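You operate a simulated robot arm through the tools that you are given. There is no shell and no other tool. Be economical: measure what you need, move in short steps, check, and stop when the job is done.

You run a simulated two-armed robot. Do the job below in one go: nothing can be reset, and whatever is moved stays where it is left.

Task
Take the new motor and leave it on the yellow sheet. Fetch the black rag and set it on top of the grey hood. Take the spacer forty five and put it on the white square. Take the white socket and leave it on the middle shelf of the low rack. Take the purple tie and put it on the green sheet. Put the black brick on the low bench. Take the choke and put it on the long table. Open the purple lid. The order is free. Set down upright: new motor, spacer forty five, white socket, black brick, choke.

The check looks at the end state, three seconds after you hand in, the way a careful person would. Anything else that was tipped, shoved, dropped, spilled or broken makes it a failure. Lids that push on must go on centred and level and be pressed home; caps that screw on are set level and turned clockwise until they are tight. Flat cloth is picked up by pressing the open fingertips on it (5 to 10 N) and closing them slowly along it; thin cloth reads only 2 to 8 mm in the jaws.

Robot
Two 7-joint arms with two-finger parallel grippers on one trunk, on a base that drives. Base frame: it is fixed to the floor where the robot stands at the start and does not move with it; the origin is under the middle of the robot, x ahead of it, y to its left, z up; the surface under the hand at the start is at about z = 0.75. Lengths are in m, angles in rad, forces in N, time in s.
The left shoulder is at the start at [0.07, 0.133, 1.126], the right one opposite. With the tool pointing down near the work surface each hand reaches from about 0.1 to 0.64 m from the robot's upright axis, wherever it stands, measured 20 degrees to its own side. Places, roughly: black brick (8x3x5 cm) [0.1, -4, 0.8]; black rag (8x6x4 cm) [0.7, -0.3, 0.8]; choke (7x4x5 cm) [0.5, -3.2, 0.7]; green sheet (27x19x1 cm) [-0.6, -4.2, 0.8]; grey hood [0.5, 1, 0.25]; long table [-0.8, -4.2, 0.8]; low bench [0.7, -3.1, 0.7]; middle shelf of the low rack [-2.1, -3.1, 0.5]; new motor [0.5, 0, 0.75]; purple lid [-8.9, -4.1, 0.6]; purple tie (9x7x6 cm) [-0.4, -4.2, 0.8]; spacer forty five [-0.25, -4.25, 0.75]; white socket (8x8x9 cm) [-0.2, -4.1, 0.8]; white square [-1.2, -4.1, 0.8]; yellow sheet (27x19x1 cm) [0.6, -3.5, 0.7]. Payload 1.57 kg a hand.
The TCP of each hand is the grasp point between the finger pads, 0.03 m short of the fingertips. In the tool frame z runs along the fingers and y along their closing line. Largest opening 0.08 m; finger width 0.017, thickness 0.012; the body of the gripper, 0.04 by 0.082 m, starts 0.08 m behind the TCP.
Orientation is that of the tool frame in the base frame, as a unit quaternion [x, y, z, w]. With the fingers straight down and closing along the base's y, the tool's x points along the base's -x, its y along +y and its z along -z.

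Tools
- The arms move only by the tool nudge_tool. It takes "left_deltas", "right_deltas" or both (then of equal length, played together; a hand with none holds still); each is a list of rows, each an object (a shift or turn left out is 0, a gripper value left out holds the last) with "dp": the shift along the base's x, y, z in units of 30 mm (1.0 is 30 mm), a list of three; "turn": the turn, a rotation vector about the base's x, y, z in units of 6 degrees (1.0 is 6 degrees), a list of three; "jaw": the closure in counts, from 0 (fully open) to 255 (shut). In form: [{"dp": [x, y, z], "turn": [wx, wy, wz], "jaw": jaw}, ...]. A call has 1 to 10 rows; each row shifts and turns the commanded pose from where the row before left it. A call with a number of a shift or a turn outside -1 to 1 is refused whole. Each row takes 0.2 s and may step no farther than 0.05 m and 0.15 rad from the row before; otherwise, or with a gripper value out of range, the whole call is refused. A pose out of reach is approached as far as the arm can. The call stops where the force on the tool passes 40 N (or 10 N more than at its start, if that is more) or the arm is blocked; 0.2 s more then pass. The fingers move at their own pace (about 0.153 m/s each) and stop on an object; they squeeze with about 39 N. The grip force told is the motor's: it shows also when the fingers shut on nothing. Time passes only in rows, and 0.2 s behind the last, so rows that do not move let the fingers close. The reply holds the time, the measured pose of the TCP, the force on the tool along the base axes, the opening and the grip force, in the units named above and with some noise, with the torque about the TCP (base axes, N m) and any sound that the robot's microphone picked up.
- Cameras (640 x 400 px; columns grow to the right, rows downward): "scene" is now at [0.1272, -0.018, 1.3346]; the picture's right is [-0.23, -0.97, 0.00], its down [-0.73, 0.17, -0.67] and it looks along [0.65, -0.15, -0.74] (base axes); focal length 270 px, centre (320, 200). "left" rides on the left gripper at [0.072, 0.007, -0.122] in its tool frame; the picture's right is [-0.09, 1.00, 0.00], its down [-0.84, -0.08, -0.54] and it looks along [-0.54, -0.05, 0.84] (tool axes); focal length 238 px, centre (320, 200). "right" rides on the right gripper at [0.072, -0.007, -0.122] in its tool frame; the picture's right is [0.09, 1.00, 0.00], its down [-0.84, 0.08, -0.54] and it looks along [-0.54, 0.05, 0.84] (tool axes); focal length 238 px, centre (320, 200).
- get_image(camera): a new picture of that camera. No time passes.
- raise_lower(by): slides the trunk up (or, below 0, down) by that many m; the arms and the scene camera ride with it, the base frame stays. It gives what a move gives, with no picture.
- drive_base(legs): drives the robot by 1 to 6 legs, each [ahead, left, turn to the left] in m, m and rad, along the robot's own axes; the way and the turn of a leg run together, so that a leg with both is an arc; at most 1.5 m and 3.142 rad a leg. The arms and the cameras ride along, it lands a little off, and it stops where it bumps. It gives what a move gives.
- aim_head(pan, tilt): turns the head with the scene camera to pan (to the left, within 1.501 rad either way) and tilt (down, from -0.506 to 1.204), counted from straight ahead of the robot. It gives what a move gives.
- point_at(camera, pixels): for up to 12 pixels [column, row] of the newest picture of that camera ("zoom" is the newest enlarged one), the place [x, y, z] in the base frame of the surface seen there, good to about 0.002 m. No time passes.
- enlarge(camera, box): a new picture of the part [left, top, right, bottom] of that camera's present view, enlarged. No time passes.
- sign_off(): hands the job in; it is judged then, once.

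Work in short steps. Measure before you move; look again where a grasp or a placing could have gone wrong, and mend it. You have 145 turns and 190 pictures in all, those below and enlarged ones among them. Open the grippers and draw the arms clear of the work before you hand the job in, unless the task says otherwise; then end with one line.

The tools are called after "Emit:" as name(argument=value, ...) on one line, values as JSON. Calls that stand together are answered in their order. nudge_tool: Moves the arms, as the interface text tells. Its arguments: {"type":"object","properties":{"left_deltas":{"type":"array","items":{"type":"object","properties":{"dp":{"type":"array","items":{"type":"number"}},"turn":{"type":"array","items":{"type":"number"}},"jaw":{"type":"number"}}}},"right_deltas":{"type":"array","items":{"type":"object","properties":{"dp":{"type":"array","items":{"type":"number"}},"turn":{"type":"array","items":{"type":"number"}},"jaw":{"type":"number"}}}}},"required":[]} The other tools are called the same way: raise_lower (by) slides the trunk up or down; drive_base (legs) drives the base; aim_head (pan, tilt) turns the head that bears the scene camera; get_image (camera) takes a picture; point_at (camera, pixels) gives the place of the surface under pixels of a picture; enlarge (camera, box) takes an enlarged picture of a part of a camera's view; sign_off () hands the job in.

At the start:

```text
time_s: 0.0
left_eef_pos: [0.4978, 0.0679, 1.0275]
left_tcp_rot: [-0.001, 1.0, 0.001, 0.0]
left_contact_force: [-0.6, -0.3, -0.3]
left_moment: [-0.01, 0.0, 0.02]
left_width: 0.0798
left_grip_force: 0.0
right_eef_pos: [0.4365, -0.3279, 1.0625]
right_tcp_rot: [0.0, 1.0, 0.0, 0.001]
right_contact_force: [1.7, -0.6, 0.0]
right_moment: [-0.01, -0.02, -0.01]
right_width: 0.0799
right_grip_force: 0.2
trunk travel left (down, up): [-0.7, 0.24]
robot x, y, heading: [-0.0008, -0.0013, 0.001]
head pan, tilt: [-0.229, 0.84]
```

scene: 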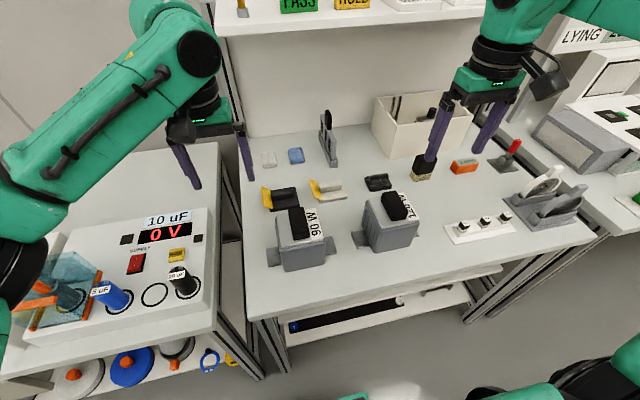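
right: 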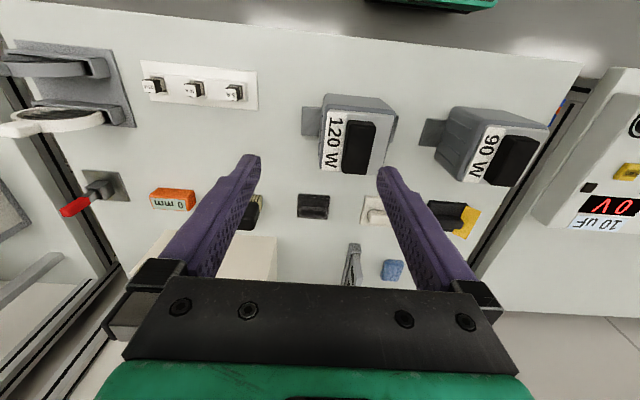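
left: 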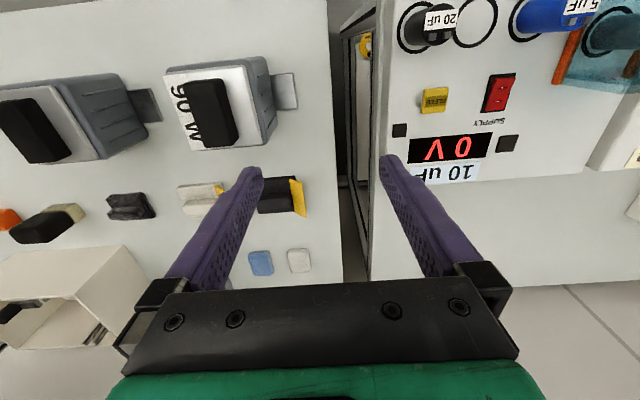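

I see two motors (90 W near (300,240), 120 W near (390,220)) and several small items; I enlarge to read the labels and find the black rag.

Emit:
enlarge(camera="scene", box=[230, 80, 480, 290])

Emit:
aim_head(pan=0.0, tilt=0.3)

Emit:
get_image(camera="scene")

```text
1.90 times, centred on (355, 185) of scene
```

zoom: 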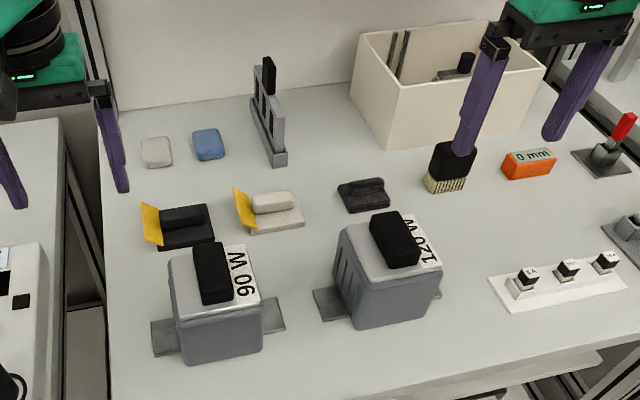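

```text
time_s: 1.0
left_eef_pos: [0.4976, 0.0676, 1.028]
left_tcp_rot: [0.0, 1.0, 0.0, 0.0]
left_contact_force: [-0.1, -0.7, 0.6]
left_moment: [-0.01, 0.01, -0.03]
left_width: 0.08
left_grip_force: 0.0
right_eef_pos: [0.4388, -0.3288, 1.0626]
right_tcp_rot: [-0.001, 1.0, 0.0, 0.0]
right_contact_force: [-0.3, 0.5, -0.4]
right_moment: [-0.02, -0.03, -0.02]
right_width: 0.0801
right_grip_force: 0.0
trunk travel left (down, up): [-0.7, 0.24]
robot x, y, heading: [0.0, 0.0038, -0.001]
head pan, tilt: [0.0, 0.3]
```

```text
185 pictures are left
```

scene: 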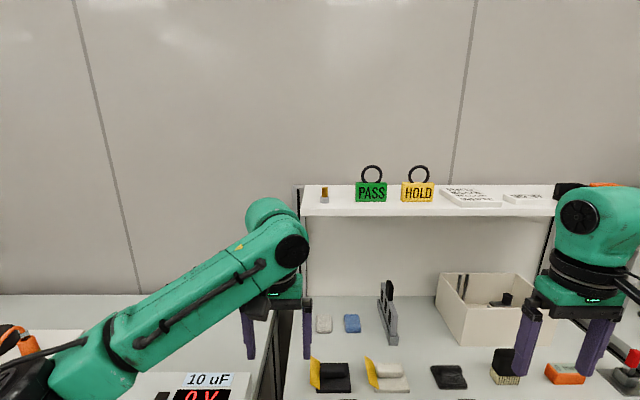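

Papers on the shelf at (470,195) and (525,198) may say which motor is new; I look there and at the other surroundings.

Emit:
enlarge(camera="scene", box=[300, 160, 560, 220])

Emit:
aim_head(pan=-0.229, tilt=0.84)

Emit:
get_image(camera="scene")

Emit:
point_at(camera="scene", pixels=[[300, 222], [397, 205], [285, 198], [377, 183], [330, 188], [423, 168], [300, 268], [335, 240], [328, 140], [267, 195], [270, 160], [296, 157]])

Emit:
aim_head(pan=1.0, tilt=0.8)

Emit:
get_image(camera="scene")

Emit:
aim_head(pan=-1.2, tilt=0.6)

Emit:
get_image(camera="scene")

```text
2.46 times, centred on (430, 190) of scene
```

zoom: 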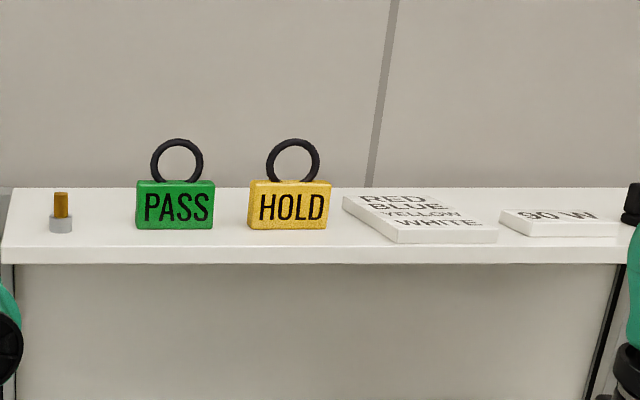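

```text
time_s: 1.9
left_eef_pos: [0.4973, 0.068, 1.0273]
left_tcp_rot: [0.0, 1.0, 0.0, 0.0]
left_contact_force: [0.0, 0.7, 0.0]
left_moment: [0.0, -0.01, -0.03]
left_width: 0.0799
left_grip_force: 0.0
right_eef_pos: [0.4382, -0.3279, 1.061]
right_tcp_rot: [0.0, 1.0, 0.0, 0.0]
right_contact_force: [-0.3, -0.1, 0.1]
right_moment: [-0.04, -0.03, -0.02]
right_width: 0.0798
right_grip_force: 0.0
trunk travel left (down, up): [-0.7, 0.24]
robot x, y, heading: [0.0005, -0.0046, 0.002]
head pan, tilt: [-0.229, 0.84]
```

```text
183 pictures are left
```

scene: 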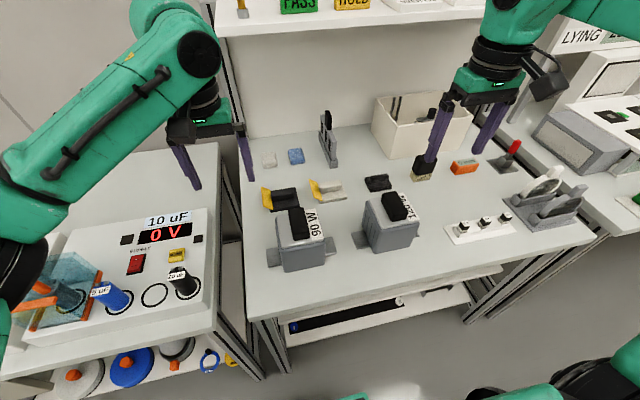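

```text
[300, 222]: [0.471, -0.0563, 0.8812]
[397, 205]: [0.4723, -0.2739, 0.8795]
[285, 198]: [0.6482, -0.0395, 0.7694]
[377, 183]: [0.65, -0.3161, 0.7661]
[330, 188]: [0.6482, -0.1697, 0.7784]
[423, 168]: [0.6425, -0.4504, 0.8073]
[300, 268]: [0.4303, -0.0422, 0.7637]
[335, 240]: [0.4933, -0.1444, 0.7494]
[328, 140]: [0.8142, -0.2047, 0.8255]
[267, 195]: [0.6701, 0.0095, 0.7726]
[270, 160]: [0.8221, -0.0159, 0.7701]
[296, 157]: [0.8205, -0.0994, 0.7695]
```

```text
time_s: 3.3
left_eef_pos: [0.4984, 0.0673, 1.0269]
left_tcp_rot: [0.0, 1.0, 0.0, 0.0]
left_contact_force: [0.5, 0.4, -0.5]
left_moment: [-0.01, 0.0, 0.0]
left_width: 0.08
left_grip_force: 0.0
right_eef_pos: [0.439, -0.3288, 1.0628]
right_tcp_rot: [0.001, 1.0, 0.0, -0.001]
right_contact_force: [0.4, -0.6, -0.2]
right_moment: [-0.04, 0.0, -0.04]
right_width: 0.0799
right_grip_force: 0.1
trunk travel left (down, up): [-0.7, 0.24]
robot x, y, heading: [-0.0014, -0.0025, -0.004]
head pan, tilt: [1.0, 0.799]
```

```text
182 pictures are left
```

scene: 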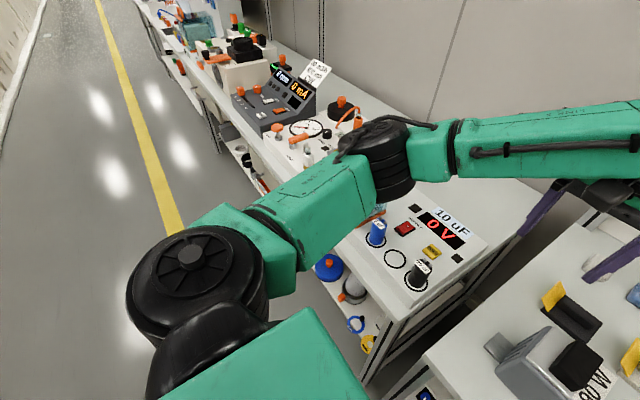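

```text
time_s: 5.4
left_eef_pos: [0.4978, 0.0672, 1.0268]
left_tcp_rot: [0.0, 1.0, -0.001, 0.0]
left_contact_force: [-0.5, 0.1, -0.3]
left_moment: [0.01, 0.01, 0.02]
left_width: 0.0798
left_grip_force: 0.1
right_eef_pos: [0.4386, -0.3286, 1.0629]
right_tcp_rot: [0.0, 1.0, 0.0, 0.0]
right_contact_force: [1.1, 0.5, -0.1]
right_moment: [0.01, 0.01, 0.02]
right_width: 0.08
right_grip_force: 0.0
trunk travel left (down, up): [-0.7, 0.24]
robot x, y, heading: [0.0013, -0.0006, -0.002]
head pan, tilt: [-1.201, 0.6]
```

```text
181 pictures are left
```

scene: 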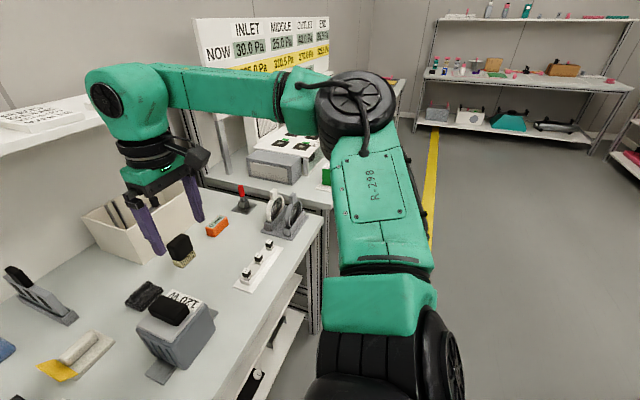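

The 90 W motor at [0.47,-0.05] fits the "new motor" place (and the shelf plate says 90 W); the black item at [0.65,-0.316] fits the rag. I enlarge both through the wrist camera and measure.

Emit:
enlarge(camera="right", box=[260, 80, 560, 267])

Emit:
enlarge(camera="left", box=[0, 30, 320, 230])

Emit:
aim_head(pan=-0.229, tilt=0.84)

Emit:
enlarge(camera="scene", box=[255, 160, 425, 280])

```text
2.13 times, centred on (410, 174) of right
```

zoom: 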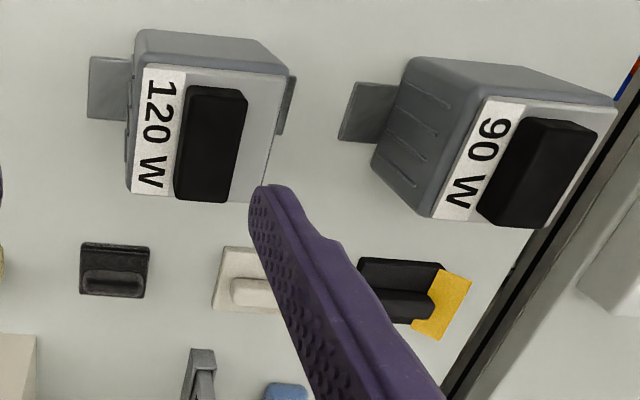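

```text
2.00 times, centred on (160, 130) of left
```

zoom: 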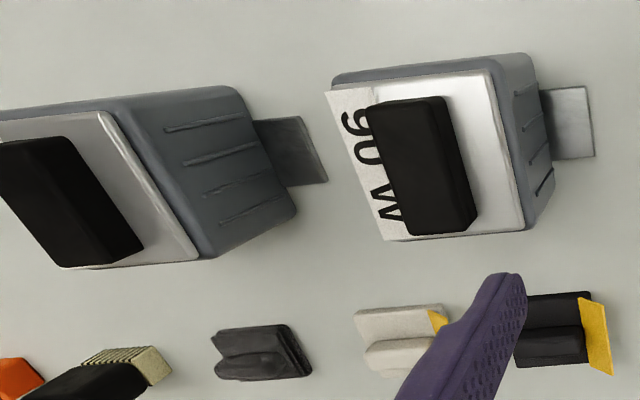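

```text
time_s: 6.7
left_eef_pos: [0.497, 0.0679, 1.0259]
left_tcp_rot: [0.0, 1.0, 0.0, 0.0]
left_contact_force: [-0.3, -0.2, 0.4]
left_moment: [0.04, 0.01, -0.03]
left_width: 0.08
left_grip_force: 0.0
right_eef_pos: [0.4398, -0.3297, 1.062]
right_tcp_rot: [0.0, 1.0, 0.0, 0.0]
right_contact_force: [-0.6, 0.4, -0.1]
right_moment: [-0.01, 0.0, 0.01]
right_width: 0.08
right_grip_force: 0.0
trunk travel left (down, up): [-0.7, 0.24]
robot x, y, heading: [0.0027, -0.0012, 0.001]
head pan, tilt: [-0.229, 0.84]
```

```text
3.33 times, centred on (340, 220) of scene
```

zoom: 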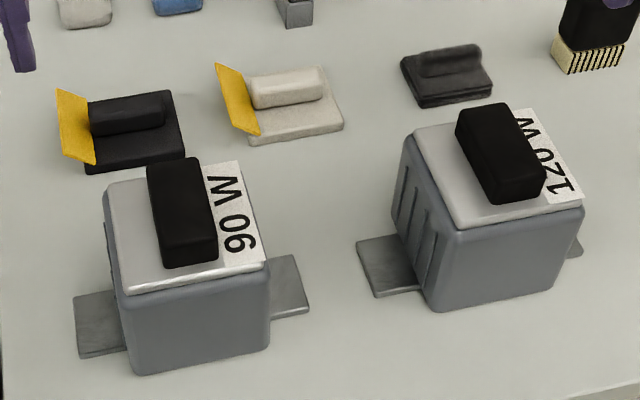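

Motor handle runs along x (close along y); the rag's ridge runs along y (close along x). Measuring their edges in this zoom.

Emit:
point_at(camera="zoom", pixels=[[150, 170], [192, 160], [168, 240], [215, 235], [190, 255], [130, 220], [422, 62], [480, 55], [450, 55], [450, 95], [450, 72], [410, 85]])

Emit:
aim_head(pan=0.9, tilt=1.1)

Emit:
get_image(camera="scene")

```text
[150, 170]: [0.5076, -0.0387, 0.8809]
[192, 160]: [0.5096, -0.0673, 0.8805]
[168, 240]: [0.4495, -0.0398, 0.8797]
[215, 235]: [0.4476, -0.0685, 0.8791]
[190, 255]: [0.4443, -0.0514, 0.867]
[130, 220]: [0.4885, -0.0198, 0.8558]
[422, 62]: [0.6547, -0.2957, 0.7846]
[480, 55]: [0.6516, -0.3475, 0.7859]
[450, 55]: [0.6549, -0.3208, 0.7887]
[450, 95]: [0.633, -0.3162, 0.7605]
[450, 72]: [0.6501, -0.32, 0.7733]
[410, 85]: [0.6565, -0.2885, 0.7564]
```

```text
time_s: 8.0
left_eef_pos: [0.4977, 0.0671, 1.0271]
left_tcp_rot: [-0.001, 1.0, 0.0, -0.001]
left_contact_force: [0.1, -0.2, -1.0]
left_moment: [0.01, 0.02, -0.02]
left_width: 0.08
left_grip_force: 0.0
right_eef_pos: [0.4378, -0.3275, 1.0627]
right_tcp_rot: [-0.001, 1.0, 0.0, 0.0]
right_contact_force: [1.2, 0.4, 1.2]
right_moment: [-0.03, 0.01, -0.01]
right_width: 0.0798
right_grip_force: 0.0
trunk travel left (down, up): [-0.7, 0.24]
robot x, y, heading: [-0.0012, -0.0022, 0.0]
head pan, tilt: [0.901, 1.1]
```

```text
177 pictures are left
```

scene: 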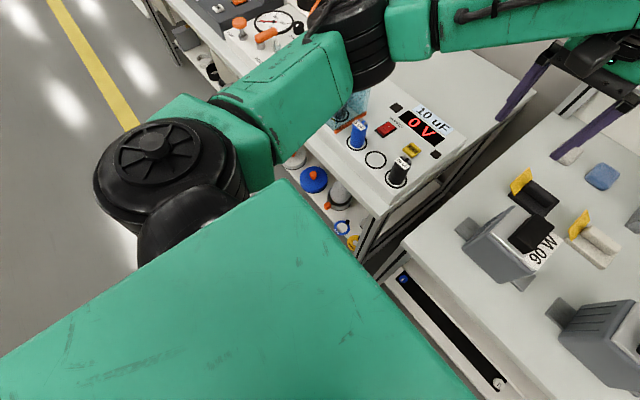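

I need to know the table front edge and my base's clearance before driving closer, so I look straight down ahead.

Emit:
aim_head(pan=-0.1, tilt=1.2)

Emit:
get_image(camera="scene")

Emit:
point_at(camera="scene", pixels=[[300, 300], [400, 290], [300, 340], [320, 360], [320, 390], [400, 330], [220, 330]])

```text
time_s: 9.3
left_eef_pos: [0.4975, 0.0673, 1.0275]
left_tcp_rot: [0.0, 1.0, 0.0, 0.0]
left_contact_force: [-0.4, -0.7, -0.5]
left_moment: [-0.03, -0.02, -0.02]
left_width: 0.0802
left_grip_force: 0.1
right_eef_pos: [0.4377, -0.3292, 1.0616]
right_tcp_rot: [0.0, 1.0, 0.0, 0.0]
right_contact_force: [-0.4, -0.6, -0.4]
right_moment: [-0.01, 0.0, 0.04]
right_width: 0.08
right_grip_force: 0.0
trunk travel left (down, up): [-0.7, 0.24]
robot x, y, heading: [-0.0, -0.0011, 0.003]
head pan, tilt: [-0.099, 1.201]
```

```text
176 pictures are left
```

scene: 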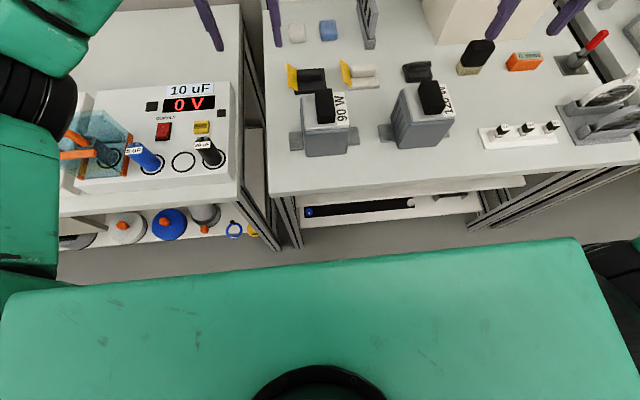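

```text
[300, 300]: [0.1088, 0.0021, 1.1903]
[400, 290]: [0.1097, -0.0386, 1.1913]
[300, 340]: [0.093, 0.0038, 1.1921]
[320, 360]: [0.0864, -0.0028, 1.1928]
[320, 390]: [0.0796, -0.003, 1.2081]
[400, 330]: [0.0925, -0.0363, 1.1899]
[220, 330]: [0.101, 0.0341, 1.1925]
```

Emit:
point_at(camera="scene", pixels=[[330, 190], [330, 197], [350, 215], [340, 240], [300, 225], [120, 208], [170, 225], [210, 218], [128, 230]])

```text
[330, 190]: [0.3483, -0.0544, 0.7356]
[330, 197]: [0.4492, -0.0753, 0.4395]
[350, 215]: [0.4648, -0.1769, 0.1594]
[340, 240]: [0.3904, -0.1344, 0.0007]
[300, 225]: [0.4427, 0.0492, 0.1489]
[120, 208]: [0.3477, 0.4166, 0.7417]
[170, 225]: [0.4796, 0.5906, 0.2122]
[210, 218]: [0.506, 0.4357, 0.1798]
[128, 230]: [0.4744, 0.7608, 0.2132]
```

Table edge is at x≈0.348, lower shelf starts near x≈0.44; the rag is at radius 0.73, so I ease ahead and a bit right.

Emit:
drive_base(legs=[[0.1, -0.12, 0]])

Emit:
get_image(camera="right")

```text
time_s: 10.7
left_eef_pos: [0.5928, -0.05, 1.0274]
left_tcp_rot: [0.0, 1.0, -0.001, 0.0]
left_contact_force: [0.1, 0.6, 0.2]
left_moment: [-0.01, 0.01, -0.02]
left_width: 0.0799
left_grip_force: 0.1
right_eef_pos: [0.5347, -0.4464, 1.0636]
right_tcp_rot: [0.0, 1.0, 0.0, 0.0]
right_contact_force: [-0.1, -0.4, 1.4]
right_moment: [0.01, 0.02, 0.0]
right_width: 0.0801
right_grip_force: 0.0
trunk travel left (down, up): [-0.7, 0.24]
robot x, y, heading: [0.0984, -0.1182, -0.005]
head pan, tilt: [-0.099, 1.201]
```

```text
175 pictures are left
```

right: 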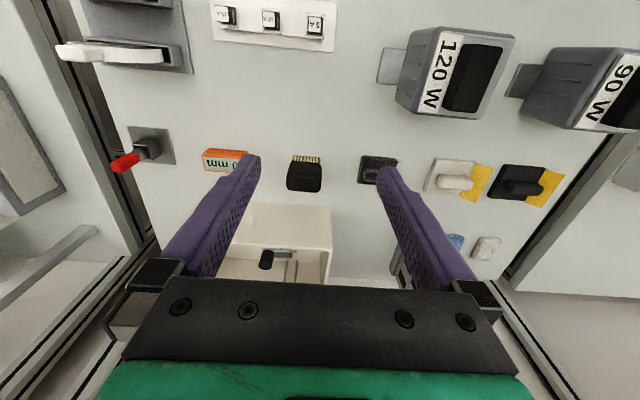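

Drive ok. I measure the box and the rag now before the approach.

Emit:
enlarge(camera="right", box=[230, 100, 550, 300])

Emit:
point_at(camera="right", pixels=[[325, 210], [250, 207], [366, 160], [393, 160], [362, 182], [380, 165], [372, 170], [305, 165], [290, 180], [400, 285]])

```text
2.00 times, centred on (390, 200) of right
```

zoom: 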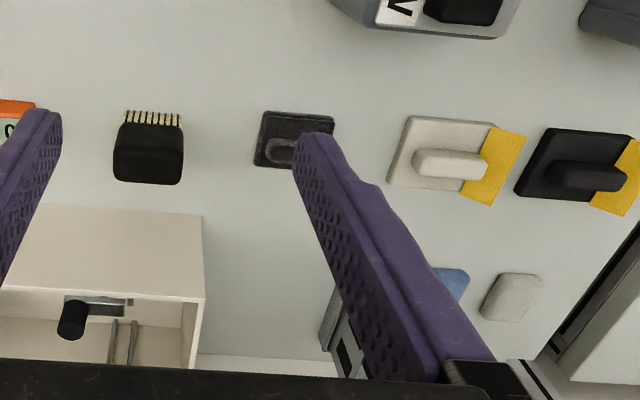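

```text
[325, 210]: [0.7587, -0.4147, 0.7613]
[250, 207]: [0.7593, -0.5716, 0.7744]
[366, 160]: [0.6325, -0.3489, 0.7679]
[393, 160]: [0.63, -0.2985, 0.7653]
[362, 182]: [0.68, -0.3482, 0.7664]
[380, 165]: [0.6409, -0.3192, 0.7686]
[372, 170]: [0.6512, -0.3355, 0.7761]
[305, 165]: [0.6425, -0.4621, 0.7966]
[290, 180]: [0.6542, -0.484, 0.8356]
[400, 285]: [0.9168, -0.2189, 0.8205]
```

Rag spans x 0.63–0.685, y −0.35…−0.29, ridge top 0.789. I move the right hand over it while turning 90° so it closes along x.

Emit:
nudge_tool(right_deltas=[{"dp": [0.4, 0.42, 0], "turn": [0, 0, -1]}, {"dp": [0.4, 0.42, 0], "turn": [0, 0, -1]}, {"dp": [0.4, 0.42, 0], "turn": [0, 0, -1]}, {"dp": [0.4, 0.42, 0], "turn": [0, 0, -1]}, {"dp": [0.4, 0.42, 0], "turn": [0, 0, -1]}, {"dp": [0.4, 0.42, 0], "turn": [0, 0, -1]}, {"dp": [0.4, 0.42, 0], "turn": [0, 0, -1]}, {"dp": [0.4, 0.42, 0], "turn": [0, 0, -1]}, {"dp": [0.4, 0.42, 0], "turn": [0, 0, -1]}, {"dp": [0.4, 0.42, 0], "turn": [0, 0, -1]}])

Emit:
nudge_tool(right_deltas=[{"dp": [0, 0, -0.6], "turn": [0, 0, -1]}, {"dp": [0, 0, -0.6], "turn": [0, 0, -1]}, {"dp": [0, 0, -0.6], "turn": [0, 0, -1]}, {"dp": [0, 0, -0.6], "turn": [0, 0, -1]}, {"dp": [0, 0, -0.6], "turn": [0, 0, -1]}, {"dp": [0, 0, 0]}])

Emit:
get_image(camera="right")

```text
time_s: 12.9
left_eef_pos: [0.5942, -0.051, 1.0283]
left_tcp_rot: [-0.001, 1.0, 0.0, 0.0]
left_contact_force: [-0.3, -0.3, -0.3]
left_moment: [-0.03, -0.02, -0.04]
left_width: 0.0802
left_grip_force: 0.1
right_eef_pos: [0.6362, -0.3298, 1.0589]
right_tcp_rot: [0.502, 0.865, 0.0, 0.001]
right_contact_force: [0.5, 0.4, 0.1]
right_moment: [0.0, -0.01, 0.01]
right_width: 0.08
right_grip_force: 0.0
right hand out of reach, approached as far as the arm can: row 9, 10
trunk travel left (down, up): [-0.7, 0.24]
robot x, y, heading: [0.0942, -0.1198, 0.002]
head pan, tilt: [-0.099, 1.201]
```

```text
time_s: 14.3
left_eef_pos: [0.5944, -0.0515, 1.0264]
left_tcp_rot: [-0.001, 1.0, 0.0, 0.0]
left_contact_force: [0.0, 0.3, 0.0]
left_moment: [-0.02, 0.01, 0.01]
left_width: 0.0803
left_grip_force: 0.0
right_eef_pos: [0.6369, -0.3297, 0.9685]
right_tcp_rot: [0.706, 0.708, 0.0, 0.0]
right_contact_force: [0.1, 0.3, -0.7]
right_moment: [-0.01, 0.03, 0.01]
right_width: 0.08
right_grip_force: 0.0
trunk travel left (down, up): [-0.7, 0.24]
robot x, y, heading: [0.1013, -0.1169, -0.001]
head pan, tilt: [-0.099, 1.201]
```

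```text
173 pictures are left
```

right: 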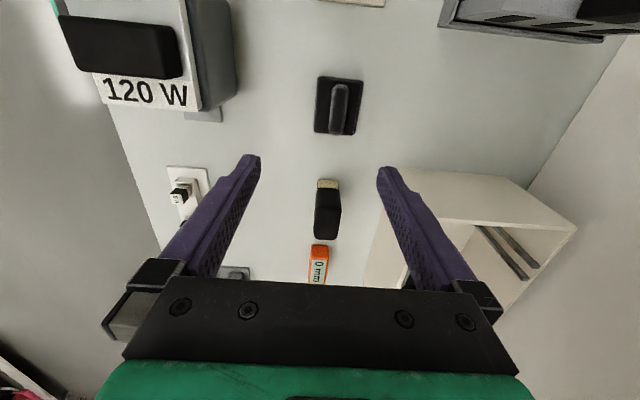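

The hand now closes along x with the ridge ahead; I shift +18 mm in x, +10 mm in y and descend to z≈0.80.

Emit:
nudge_tool(right_deltas=[{"dp": [0, 0, -1]}, {"dp": [0, 0, -1]}, {"dp": [0.3, 0.16, -1]}, {"dp": [0.3, 0.17, -1]}, {"dp": [0, 0, -0.7]}, {"dp": [0, 0, -0.4]}, {"dp": [0, 0, 0]}])

Emit:
get_image(camera="right")

```text
time_s: 15.9
left_eef_pos: [0.5951, -0.0515, 1.0266]
left_tcp_rot: [-0.001, 1.0, 0.0, 0.001]
left_contact_force: [0.4, -0.4, 1.0]
left_moment: [-0.03, 0.01, 0.01]
left_width: 0.0803
left_grip_force: 0.0
right_eef_pos: [0.6041, -0.34, 0.8398]
right_tcp_rot: [0.707, 0.707, 0.0, 0.001]
right_contact_force: [-0.1, 0.1, -0.7]
right_moment: [0.0, 0.02, -0.01]
right_width: 0.0798
right_grip_force: 0.0
right hand out of reach, approached as far as the arm can: row 2, 3, 4, 5, 6
trunk travel left (down, up): [-0.7, 0.24]
robot x, y, heading: [0.0966, -0.1194, 0.003]
head pan, tilt: [-0.099, 1.201]
```

```text
172 pictures are left
```

right: 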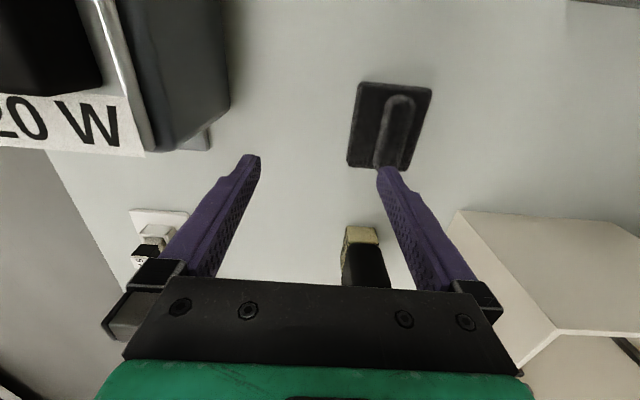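

Reach is limiting; I lift the right hand, then lower the trunk 0.12 m (left hand stays above 0.9) to extend reach.

Emit:
nudge_tool(right_deltas=[{"dp": [0, 0, 1]}, {"dp": [0, 0, 1]}, {"dp": [0, 0, 1]}], left_deltas=[{"dp": [0, 0, 1]}, {"dp": [0, 0, 1]}, {"dp": [0, 0, 1]}])

Emit:
raise_lower(by=-0.12)

Emit:
drive_base(legs=[[0.04, 0, 0]])

```text
time_s: 16.7
left_eef_pos: [0.5948, -0.0525, 1.1171]
left_tcp_rot: [0.0, 1.0, 0.0, 0.0]
left_contact_force: [-0.6, 0.0, 0.2]
left_moment: [0.01, -0.03, 0.02]
left_width: 0.08
left_grip_force: 0.1
right_eef_pos: [0.6048, -0.3399, 0.9299]
right_tcp_rot: [0.706, 0.708, 0.0, 0.0]
right_contact_force: [0.8, 0.9, -0.1]
right_moment: [-0.01, 0.0, 0.01]
right_width: 0.0799
right_grip_force: 0.0
trunk travel left (down, up): [-0.7, 0.24]
robot x, y, heading: [0.0954, -0.1193, 0.007]
head pan, tilt: [-0.099, 1.201]
```

```text
time_s: 18.2
left_eef_pos: [0.5933, -0.0526, 0.9977]
left_tcp_rot: [-0.001, 1.0, -0.001, 0.001]
left_contact_force: [-0.7, -0.2, 0.5]
left_moment: [0.02, 0.05, -0.02]
left_width: 0.08
left_grip_force: 0.1
right_eef_pos: [0.6068, -0.34, 0.8172]
right_tcp_rot: [0.708, 0.706, 0.009, 0.006]
right_contact_force: [-6.1, -1.1, 18.3]
right_moment: [-0.08, -0.65, -0.08]
right_width: 0.0745
right_grip_force: 0.0
trunk travel left (down, up): [-0.58, 0.36]
robot x, y, heading: [0.0974, -0.1192, 0.005]
head pan, tilt: [-0.099, 1.201]
stopped: the force on the tool passed its limit at 43 N (the readings are from after the stop); the commanded pose is now the measured one
```

```text
time_s: 19.1
left_eef_pos: [0.634, -0.0502, 0.9996]
left_tcp_rot: [0.0, 1.0, 0.0, 0.002]
left_contact_force: [0.2, 0.0, -0.4]
left_moment: [0.0, -0.01, -0.01]
left_width: 0.08
left_grip_force: 0.0
right_eef_pos: [0.6473, -0.3382, 0.8181]
right_tcp_rot: [0.707, 0.707, 0.007, 0.006]
right_contact_force: [-2.5, 1.8, 24.6]
right_moment: [0.06, -1.03, 0.06]
right_width: 0.0773
right_grip_force: 0.1
trunk travel left (down, up): [-0.58, 0.36]
robot x, y, heading: [0.1379, -0.1216, 0.0]
head pan, tilt: [-0.099, 1.201]
```

The right +x finger came down onto the rag's ridge; I lift the right hand straight up and look at what happened.

Emit:
nudge_tool(right_deltas=[{"dp": [0, 0, 1]}, {"dp": [0, 0, 1]}, {"dp": [0, 0, 0.5]}])

Emit:
get_image(camera="right")

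Emit:
aim_head(pan=-0.229, tilt=0.9)

Emit:
get_image(camera="scene")

```text
time_s: 19.9
left_eef_pos: [0.6385, -0.0515, 0.9974]
left_tcp_rot: [-0.001, 1.0, 0.0, 0.0]
left_contact_force: [0.2, -0.5, 0.7]
left_moment: [0.01, 0.0, -0.01]
left_width: 0.0801
left_grip_force: 0.1
right_eef_pos: [0.6508, -0.3403, 0.891]
right_tcp_rot: [0.707, 0.707, 0.007, 0.004]
right_contact_force: [1.0, 0.1, 0.8]
right_moment: [0.0, 0.01, 0.0]
right_width: 0.0798
right_grip_force: 0.1
trunk travel left (down, up): [-0.58, 0.36]
robot x, y, heading: [0.135, -0.123, 0.0]
head pan, tilt: [-0.099, 1.201]
```

```text
171 pictures are left
```

right: 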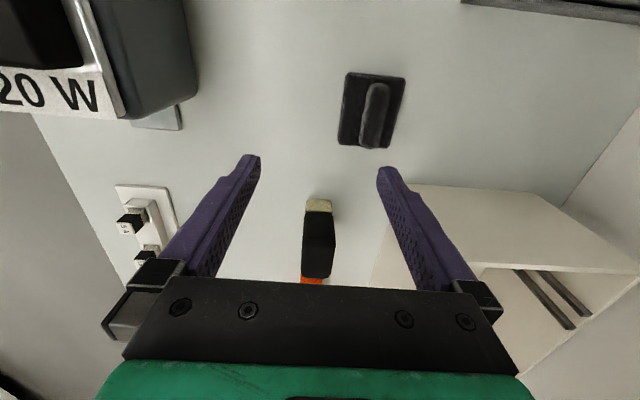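

```text
time_s: 20.7
left_eef_pos: [0.6377, -0.0526, 0.9962]
left_tcp_rot: [-0.001, 1.0, 0.0, 0.0]
left_contact_force: [-0.2, -0.5, 0.0]
left_moment: [0.0, 0.0, -0.04]
left_width: 0.0798
left_grip_force: 0.1
right_eef_pos: [0.6503, -0.3405, 0.8909]
right_tcp_rot: [0.707, 0.707, 0.008, 0.005]
right_contact_force: [-0.9, 0.4, 1.5]
right_moment: [-0.01, 0.01, -0.01]
right_width: 0.08
right_grip_force: 0.0
trunk travel left (down, up): [-0.58, 0.36]
robot x, y, heading: [0.1355, -0.1202, 0.005]
head pan, tilt: [-0.229, 0.901]
```

```text
170 pictures are left
```

scene: 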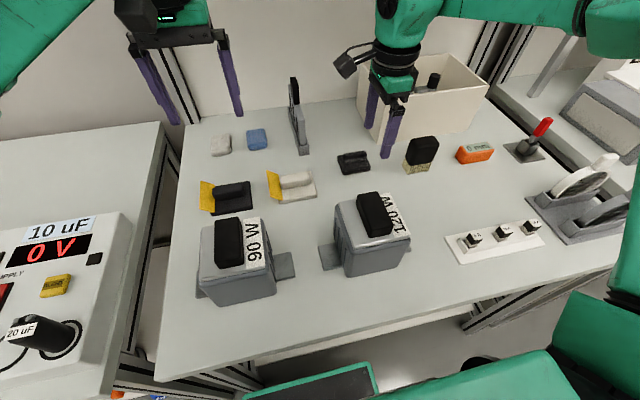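

The rag slid about 4 cm along x, otherwise fine. I measure its ridge anew at (375,115) in the right picture.

Emit:
point_at(camera="right", pixels=[[378, 88], [368, 145], [373, 115], [364, 115], [386, 115], [345, 140], [400, 82], [346, 78], [390, 146]])

```text
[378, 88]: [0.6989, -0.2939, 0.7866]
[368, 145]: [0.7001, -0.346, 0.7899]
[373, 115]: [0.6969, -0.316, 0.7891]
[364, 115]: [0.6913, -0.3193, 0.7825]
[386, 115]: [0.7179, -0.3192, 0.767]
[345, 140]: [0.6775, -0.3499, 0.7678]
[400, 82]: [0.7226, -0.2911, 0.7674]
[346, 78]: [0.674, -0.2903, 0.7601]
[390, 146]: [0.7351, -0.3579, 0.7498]
```

Ridge centre is at x≈0.699, y≈−0.32, top 0.789; I first align at height, then check reach.

Emit:
nudge_tool(right_deltas=[{"dp": [0.54, 0.23, 0]}, {"dp": [0.54, 0.23, 0]}, {"dp": [0.54, 0.22, 0]}, {"dp": [0, 0, -0.8]}, {"dp": [0, 0, -0.8]}, {"dp": [0, 0, 0]}])

Emit:
get_image(camera="right")

```text
time_s: 22.1
left_eef_pos: [0.6373, -0.053, 0.9973]
left_tcp_rot: [0.0, 1.0, 0.0, 0.0]
left_contact_force: [0.4, -0.1, -0.2]
left_moment: [0.02, 0.01, 0.02]
left_width: 0.0797
left_grip_force: 0.1
right_eef_pos: [0.6853, -0.3231, 0.8424]
right_tcp_rot: [0.707, 0.707, 0.009, 0.005]
right_contact_force: [0.3, 0.6, -0.1]
right_moment: [-0.01, -0.02, 0.0]
right_width: 0.0801
right_grip_force: 0.0
right hand out of reach, approached as far as the arm can: row 3
trunk travel left (down, up): [-0.58, 0.36]
robot x, y, heading: [0.1363, -0.1185, 0.002]
head pan, tilt: [-0.229, 0.901]
```

```text
169 pictures are left
```

right: 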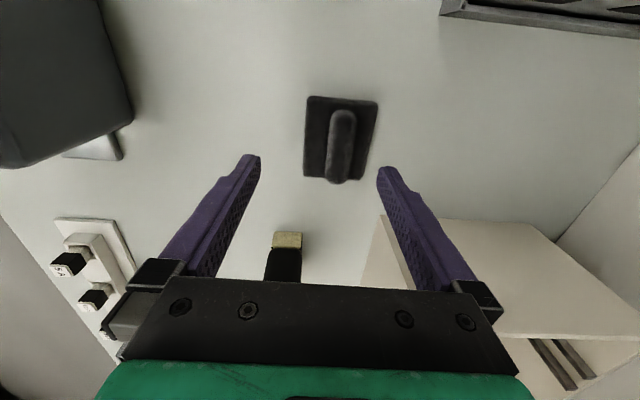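

Ridge at (342,150) lies between the fingers; I descend to z≈0.797 with a small +x and close slowly.

Emit:
nudge_tool(right_deltas=[{"dp": [0.2, 0.05, -0.5]}, {"dp": [0.2, 0.05, -0.5]}, {"dp": [0, 0, -0.5]}, {"dp": [0, 0, 0]}])

Emit:
get_image(camera="right")

```text
time_s: 23.1
left_eef_pos: [0.6364, -0.0512, 0.9963]
left_tcp_rot: [-0.001, 1.0, 0.0, 0.0]
left_contact_force: [0.9, 0.5, 0.7]
left_moment: [-0.04, -0.03, -0.01]
left_width: 0.0799
left_grip_force: 0.1
right_eef_pos: [0.6792, -0.329, 0.8005]
right_tcp_rot: [0.707, 0.707, 0.008, 0.005]
right_contact_force: [0.3, -0.6, 0.2]
right_moment: [-0.03, 0.0, 0.02]
right_width: 0.08
right_grip_force: 0.0
right hand out of reach, approached as far as the arm can: row 1, 2, 3
trunk travel left (down, up): [-0.58, 0.36]
robot x, y, heading: [0.1404, -0.1192, 0.003]
head pan, tilt: [-0.229, 0.901]
```

```text
168 pictures are left
```

right: 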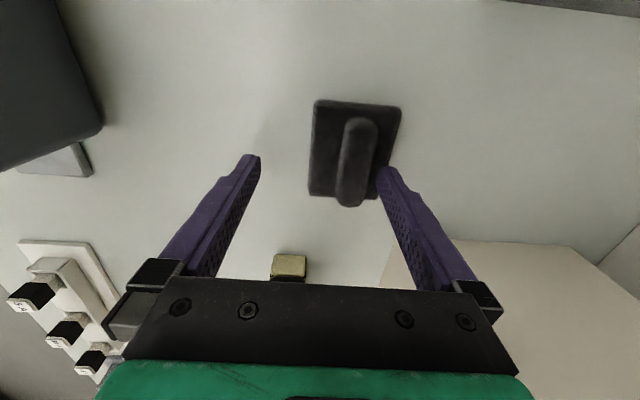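

I'm at the reach limit and want the grip more central; lift 30 mm, drive 40 mm ahead, then re-descend.

Emit:
nudge_tool(right_deltas=[{"dp": [0, 0, 1]}, {"dp": [0, 0, 0.3]}])

Emit:
drive_base(legs=[[0.04, 0, 0]])

```text
time_s: 23.7
left_eef_pos: [0.6369, -0.0519, 0.9976]
left_tcp_rot: [-0.001, 1.0, -0.001, 0.0]
left_contact_force: [-0.3, 0.2, 0.0]
left_moment: [0.01, 0.01, 0.01]
left_width: 0.0801
left_grip_force: 0.0
right_eef_pos: [0.6797, -0.3283, 0.8414]
right_tcp_rot: [0.707, 0.707, 0.008, 0.005]
right_contact_force: [-0.7, 0.3, 0.2]
right_moment: [0.01, -0.02, 0.01]
right_width: 0.0799
right_grip_force: 0.1
trunk travel left (down, up): [-0.58, 0.36]
robot x, y, heading: [0.1351, -0.12, -0.0]
head pan, tilt: [-0.229, 0.901]
```

```text
time_s: 24.6
left_eef_pos: [0.6523, -0.0387, 0.9969]
left_tcp_rot: [-0.016, 1.0, 0.001, -0.001]
left_contact_force: [-0.9, 0.3, -0.8]
left_moment: [-0.07, -0.05, 0.0]
left_width: 0.0798
left_grip_force: 0.0
right_eef_pos: [0.7044, -0.3151, 0.8405]
right_tcp_rot: [0.696, 0.718, 0.007, 0.005]
right_contact_force: [1.1, 1.6, -0.4]
right_moment: [-0.07, 0.08, 0.03]
right_width: 0.0802
right_grip_force: 0.1
trunk travel left (down, up): [-0.58, 0.36]
robot x, y, heading: [0.1563, -0.124, 0.036]
head pan, tilt: [-0.229, 0.901]
```

The base touched at x≈0.156 (turned 2°); the hand is now well over the ridge. I look, to see nothing toppled, then descend.

Emit:
nudge_tool(right_deltas=[{"dp": [-0.1, -0.05, -0.7]}, {"dp": [-0.05, -0.05, -0.7]}, {"dp": [0, 0, 0]}])

Emit:
get_image(camera="right")

Emit:
get_image(camera="scene")

```text
time_s: 25.4
left_eef_pos: [0.652, -0.0385, 0.998]
left_tcp_rot: [-0.017, 1.0, 0.0, -0.001]
left_contact_force: [-0.8, 0.3, -0.7]
left_moment: [0.02, -0.01, -0.01]
left_width: 0.0798
left_grip_force: 0.1
right_eef_pos: [0.6988, -0.3186, 0.7994]
right_tcp_rot: [0.697, 0.717, 0.007, 0.004]
right_contact_force: [-0.5, -0.2, 0.5]
right_moment: [-0.01, 0.01, -0.02]
right_width: 0.0802
right_grip_force: 0.0
trunk travel left (down, up): [-0.58, 0.36]
robot x, y, heading: [0.1556, -0.1222, 0.034]
head pan, tilt: [-0.229, 0.901]
```

```text
167 pictures are left
```

right: 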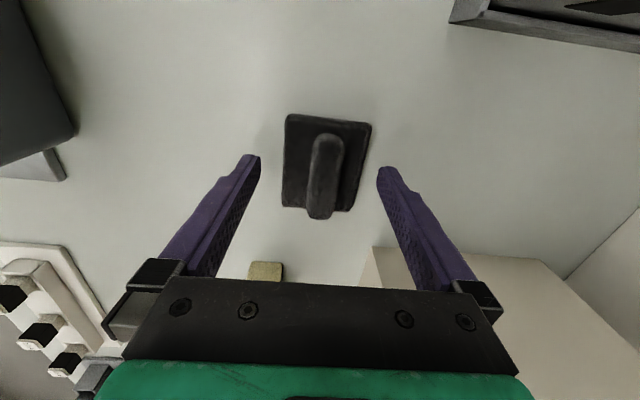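

```text
166 pictures are left
```

scene: 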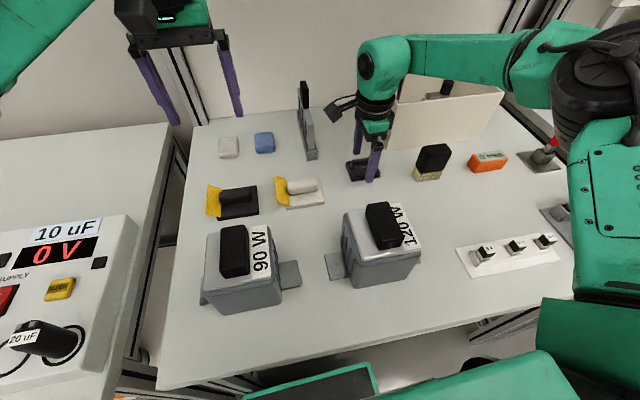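

Centred; nothing else disturbed. Close on the ridge and lift.

Emit:
nudge_tool(right_deltas=[{"jaw": 150}, {"jaw": 200}, {"jaw": 255}, {"jaw": 255}, {"jaw": 255}])

Emit:
nudge_tool(right_deltas=[{"dp": [0, 0, 0.7]}, {"dp": [0, 0, 1]}, {"dp": [-0.2, 0, 1]}, {"dp": [-0.5, 0, 1]}, {"dp": [-0.5, 0, 1]}, {"dp": [-0.5, 0, 0.5]}])

Emit:
get_image(camera="right")

```text
time_s: 26.6
left_eef_pos: [0.6516, -0.0382, 0.9974]
left_tcp_rot: [-0.017, 1.0, 0.0, -0.001]
left_contact_force: [0.3, 0.2, -0.7]
left_moment: [0.01, 0.02, 0.02]
left_width: 0.08
left_grip_force: 0.1
right_eef_pos: [0.6997, -0.3184, 0.8]
right_tcp_rot: [0.696, 0.718, 0.007, 0.005]
right_contact_force: [-0.7, 0.1, 0.0]
right_moment: [0.06, 0.07, -0.05]
right_width: 0.0188
right_grip_force: 33.1
trunk travel left (down, up): [-0.58, 0.36]
robot x, y, heading: [0.1561, -0.1208, 0.033]
head pan, tilt: [-0.229, 0.901]
```

```text
time_s: 28.0
left_eef_pos: [0.6507, -0.0393, 0.9975]
left_tcp_rot: [-0.016, 1.0, 0.0, 0.0]
left_contact_force: [-0.3, -0.2, -0.7]
left_moment: [-0.01, 0.01, 0.01]
left_width: 0.08
left_grip_force: 0.0
right_eef_pos: [0.6449, -0.3187, 0.9558]
right_tcp_rot: [0.697, 0.717, 0.007, 0.005]
right_contact_force: [-0.7, 1.1, -0.4]
right_moment: [0.0, -0.01, -0.01]
right_width: 0.019
right_grip_force: 33.4
trunk travel left (down, up): [-0.58, 0.36]
robot x, y, heading: [0.1576, -0.1252, 0.035]
head pan, tilt: [-0.229, 0.901]
```

```text
165 pictures are left
```

right: 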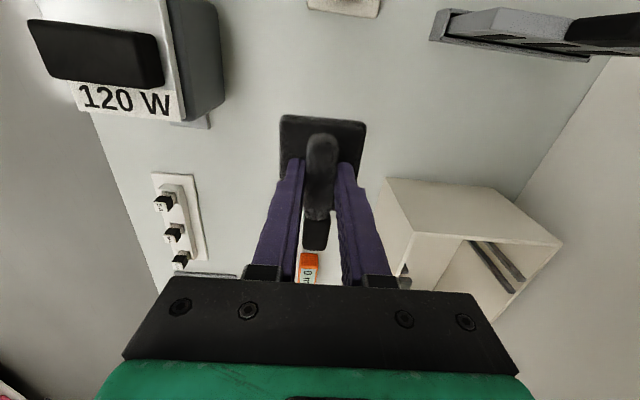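

Rag is held (19 mm). I back off and drive left toward the grey hood, then look down at the lower shelf.

Emit:
drive_base(legs=[[-0.45, 0, -0.035], [0, 0.9, 0]])

Emit:
aim_head(pan=0.3, tilt=0.85)

Emit:
get_image(camera="scene")

```text
time_s: 35.1
left_eef_pos: [0.1945, 0.8465, 0.9969]
left_tcp_rot: [-0.007, 1.0, -0.001, 0.0]
left_contact_force: [0.6, 0.7, -0.1]
left_moment: [0.01, -0.02, -0.02]
left_width: 0.0801
left_grip_force: 0.1
right_eef_pos: [0.1829, 0.5668, 0.9551]
right_tcp_rot: [0.703, 0.711, 0.008, 0.004]
right_contact_force: [-0.6, 0.0, -0.4]
right_moment: [-0.01, 0.02, 0.01]
right_width: 0.0186
right_grip_force: 33.5
trunk travel left (down, up): [-0.58, 0.36]
robot x, y, heading: [-0.3098, 0.7727, 0.008]
head pan, tilt: [-0.229, 0.901]
```

```text
time_s: 36.0
left_eef_pos: [0.1961, 0.845, 0.9973]
left_tcp_rot: [-0.007, 1.0, 0.0, 0.0]
left_contact_force: [-0.9, -0.3, 0.0]
left_moment: [0.02, 0.03, 0.01]
left_width: 0.0801
left_grip_force: 0.1
right_eef_pos: [0.1835, 0.5657, 0.955]
right_tcp_rot: [0.703, 0.711, 0.008, 0.005]
right_contact_force: [-0.4, -0.3, -1.0]
right_moment: [0.01, 0.02, 0.01]
right_width: 0.0189
right_grip_force: 33.4
trunk travel left (down, up): [-0.58, 0.36]
robot x, y, heading: [-0.3045, 0.7714, 0.012]
head pan, tilt: [0.3, 0.85]
```

```text
164 pictures are left
```

scene: 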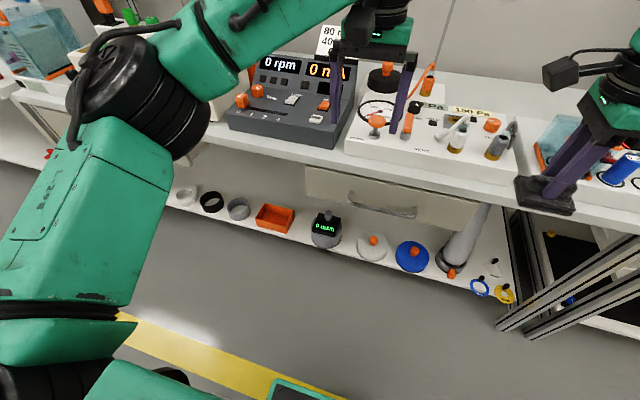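

Lower shelf holds several items; I measure them to find which is at [0.5,1,0.25], and zoom.

Emit:
point_at(camera="scene", pixels=[[325, 225], [370, 240], [412, 255], [455, 260], [275, 215], [238, 207], [210, 200], [320, 155], [460, 235], [326, 250], [400, 195], [300, 250]])

Emit:
enlarge(camera="scene", box=[160, 140, 520, 300])

```text
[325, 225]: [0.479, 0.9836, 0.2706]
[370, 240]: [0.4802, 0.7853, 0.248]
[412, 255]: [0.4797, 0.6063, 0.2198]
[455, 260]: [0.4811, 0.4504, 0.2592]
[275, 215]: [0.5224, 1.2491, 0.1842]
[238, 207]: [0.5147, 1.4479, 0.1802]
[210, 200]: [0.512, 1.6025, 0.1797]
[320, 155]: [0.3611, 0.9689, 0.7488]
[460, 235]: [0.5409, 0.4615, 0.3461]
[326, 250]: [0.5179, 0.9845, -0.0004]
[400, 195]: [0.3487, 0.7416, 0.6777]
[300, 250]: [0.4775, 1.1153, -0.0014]
```

```text
1.78 times, centred on (340, 220) of scene
```

zoom: 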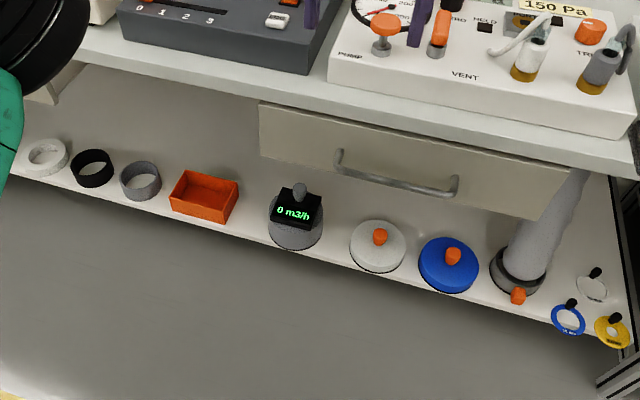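

The item at [0.48,0.98] (grey disc, display "0 m3/h", knob) must be the grey hood. I back off a little, lower the trunk and look at it closely.

Emit:
drive_base(legs=[[-0.15, 0.2, 0]])

Emit:
raise_lower(by=-0.5)

Emit:
aim_head(pan=0.0, tilt=0.5)

Emit:
get_image(camera="scene")

```text
time_s: 37.8
left_eef_pos: [0.0444, 1.0414, 0.9966]
left_tcp_rot: [-0.009, 1.0, 0.0, -0.001]
left_contact_force: [0.2, 0.6, -0.1]
left_moment: [0.01, 0.0, 0.0]
left_width: 0.08
left_grip_force: 0.1
right_eef_pos: [0.0346, 0.7614, 0.9552]
right_tcp_rot: [0.702, 0.712, 0.007, 0.005]
right_contact_force: [-0.6, 0.8, 0.5]
right_moment: [0.02, -0.02, 0.01]
right_width: 0.0186
right_grip_force: 33.3
trunk travel left (down, up): [-0.58, 0.36]
robot x, y, heading: [-0.4511, 0.9673, 0.019]
head pan, tilt: [0.3, 0.85]
```

```text
refused: -0.5 is not a number from -0.4 to 0.4
```

```text
time_s: 38.7
left_eef_pos: [0.0445, 1.0428, 0.9956]
left_tcp_rot: [-0.008, 1.0, 0.0, 0.0]
left_contact_force: [0.7, 0.1, -1.0]
left_moment: [0.0, -0.01, -0.01]
left_width: 0.08
left_grip_force: 0.0
right_eef_pos: [0.0336, 0.7627, 0.9552]
right_tcp_rot: [0.703, 0.712, 0.008, 0.004]
right_contact_force: [0.2, -0.7, 0.5]
right_moment: [0.04, 0.0, 0.01]
right_width: 0.0189
right_grip_force: 33.3
trunk travel left (down, up): [-0.58, 0.36]
robot x, y, heading: [-0.4542, 0.9655, 0.022]
head pan, tilt: [0.0, 0.499]
```

```text
162 pictures are left
```

scene: 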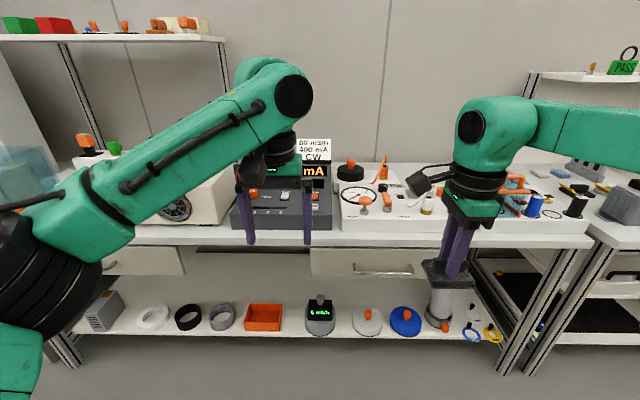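

Lower by 0.4 and enlarge the hood at about (320,312).

Emit:
raise_lower(by=-0.4)

Emit:
enlarge(camera="scene", box=[220, 130, 440, 270])

```text
time_s: 42.5
left_eef_pos: [0.0452, 1.0422, 0.5971]
left_tcp_rot: [-0.008, 1.0, 0.0, 0.0]
left_contact_force: [-1.1, 0.4, 0.1]
left_moment: [0.01, -0.02, -0.02]
left_width: 0.08
left_grip_force: 0.0
right_eef_pos: [0.0341, 0.7616, 0.5547]
right_tcp_rot: [0.702, 0.712, 0.008, 0.005]
right_contact_force: [0.2, 0.0, -0.1]
right_moment: [0.0, 0.02, -0.01]
right_width: 0.0189
right_grip_force: 32.8
trunk travel left (down, up): [-0.18, 0.76]
robot x, y, heading: [-0.4547, 0.9674, 0.013]
head pan, tilt: [0.0, 0.499]
```

```text
2.86 times, centred on (330, 200) of scene
```

zoom: 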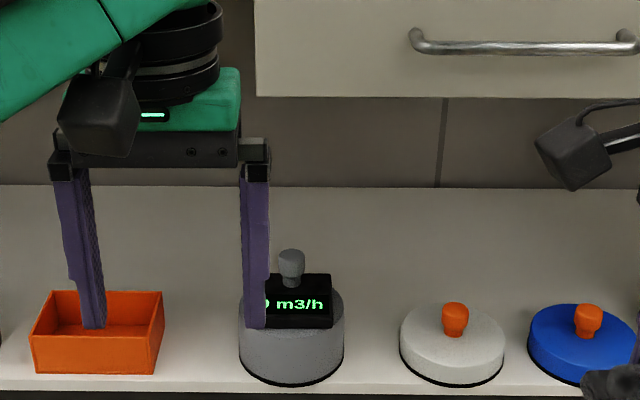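

Measure the hood's surfaces in this zoom.

Emit:
point_at(camera="zoom", pixels=[[291, 255], [291, 278], [320, 280], [300, 322], [336, 305], [290, 335], [290, 375], [330, 300], [245, 305], [343, 315], [310, 276], [600, 40]])

Emit:
get_image(camera="left")

```text
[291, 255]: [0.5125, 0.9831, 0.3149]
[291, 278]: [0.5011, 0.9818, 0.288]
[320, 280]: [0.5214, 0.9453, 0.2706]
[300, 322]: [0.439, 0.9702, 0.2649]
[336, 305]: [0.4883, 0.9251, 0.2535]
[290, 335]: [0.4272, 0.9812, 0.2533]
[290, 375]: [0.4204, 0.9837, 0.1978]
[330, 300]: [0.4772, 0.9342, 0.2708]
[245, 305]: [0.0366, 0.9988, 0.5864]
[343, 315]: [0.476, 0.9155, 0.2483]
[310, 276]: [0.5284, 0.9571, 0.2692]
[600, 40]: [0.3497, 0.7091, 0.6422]
```

```text
160 pictures are left
```

left: 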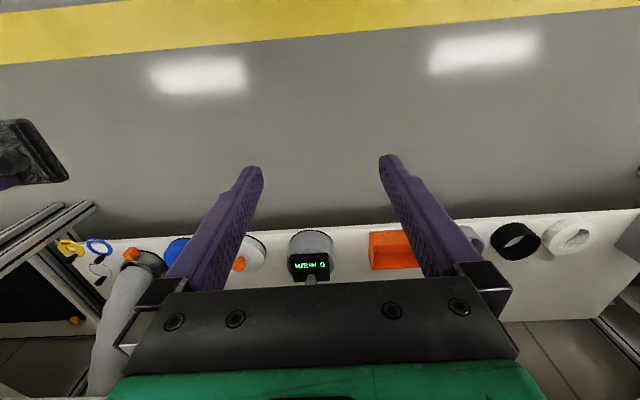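

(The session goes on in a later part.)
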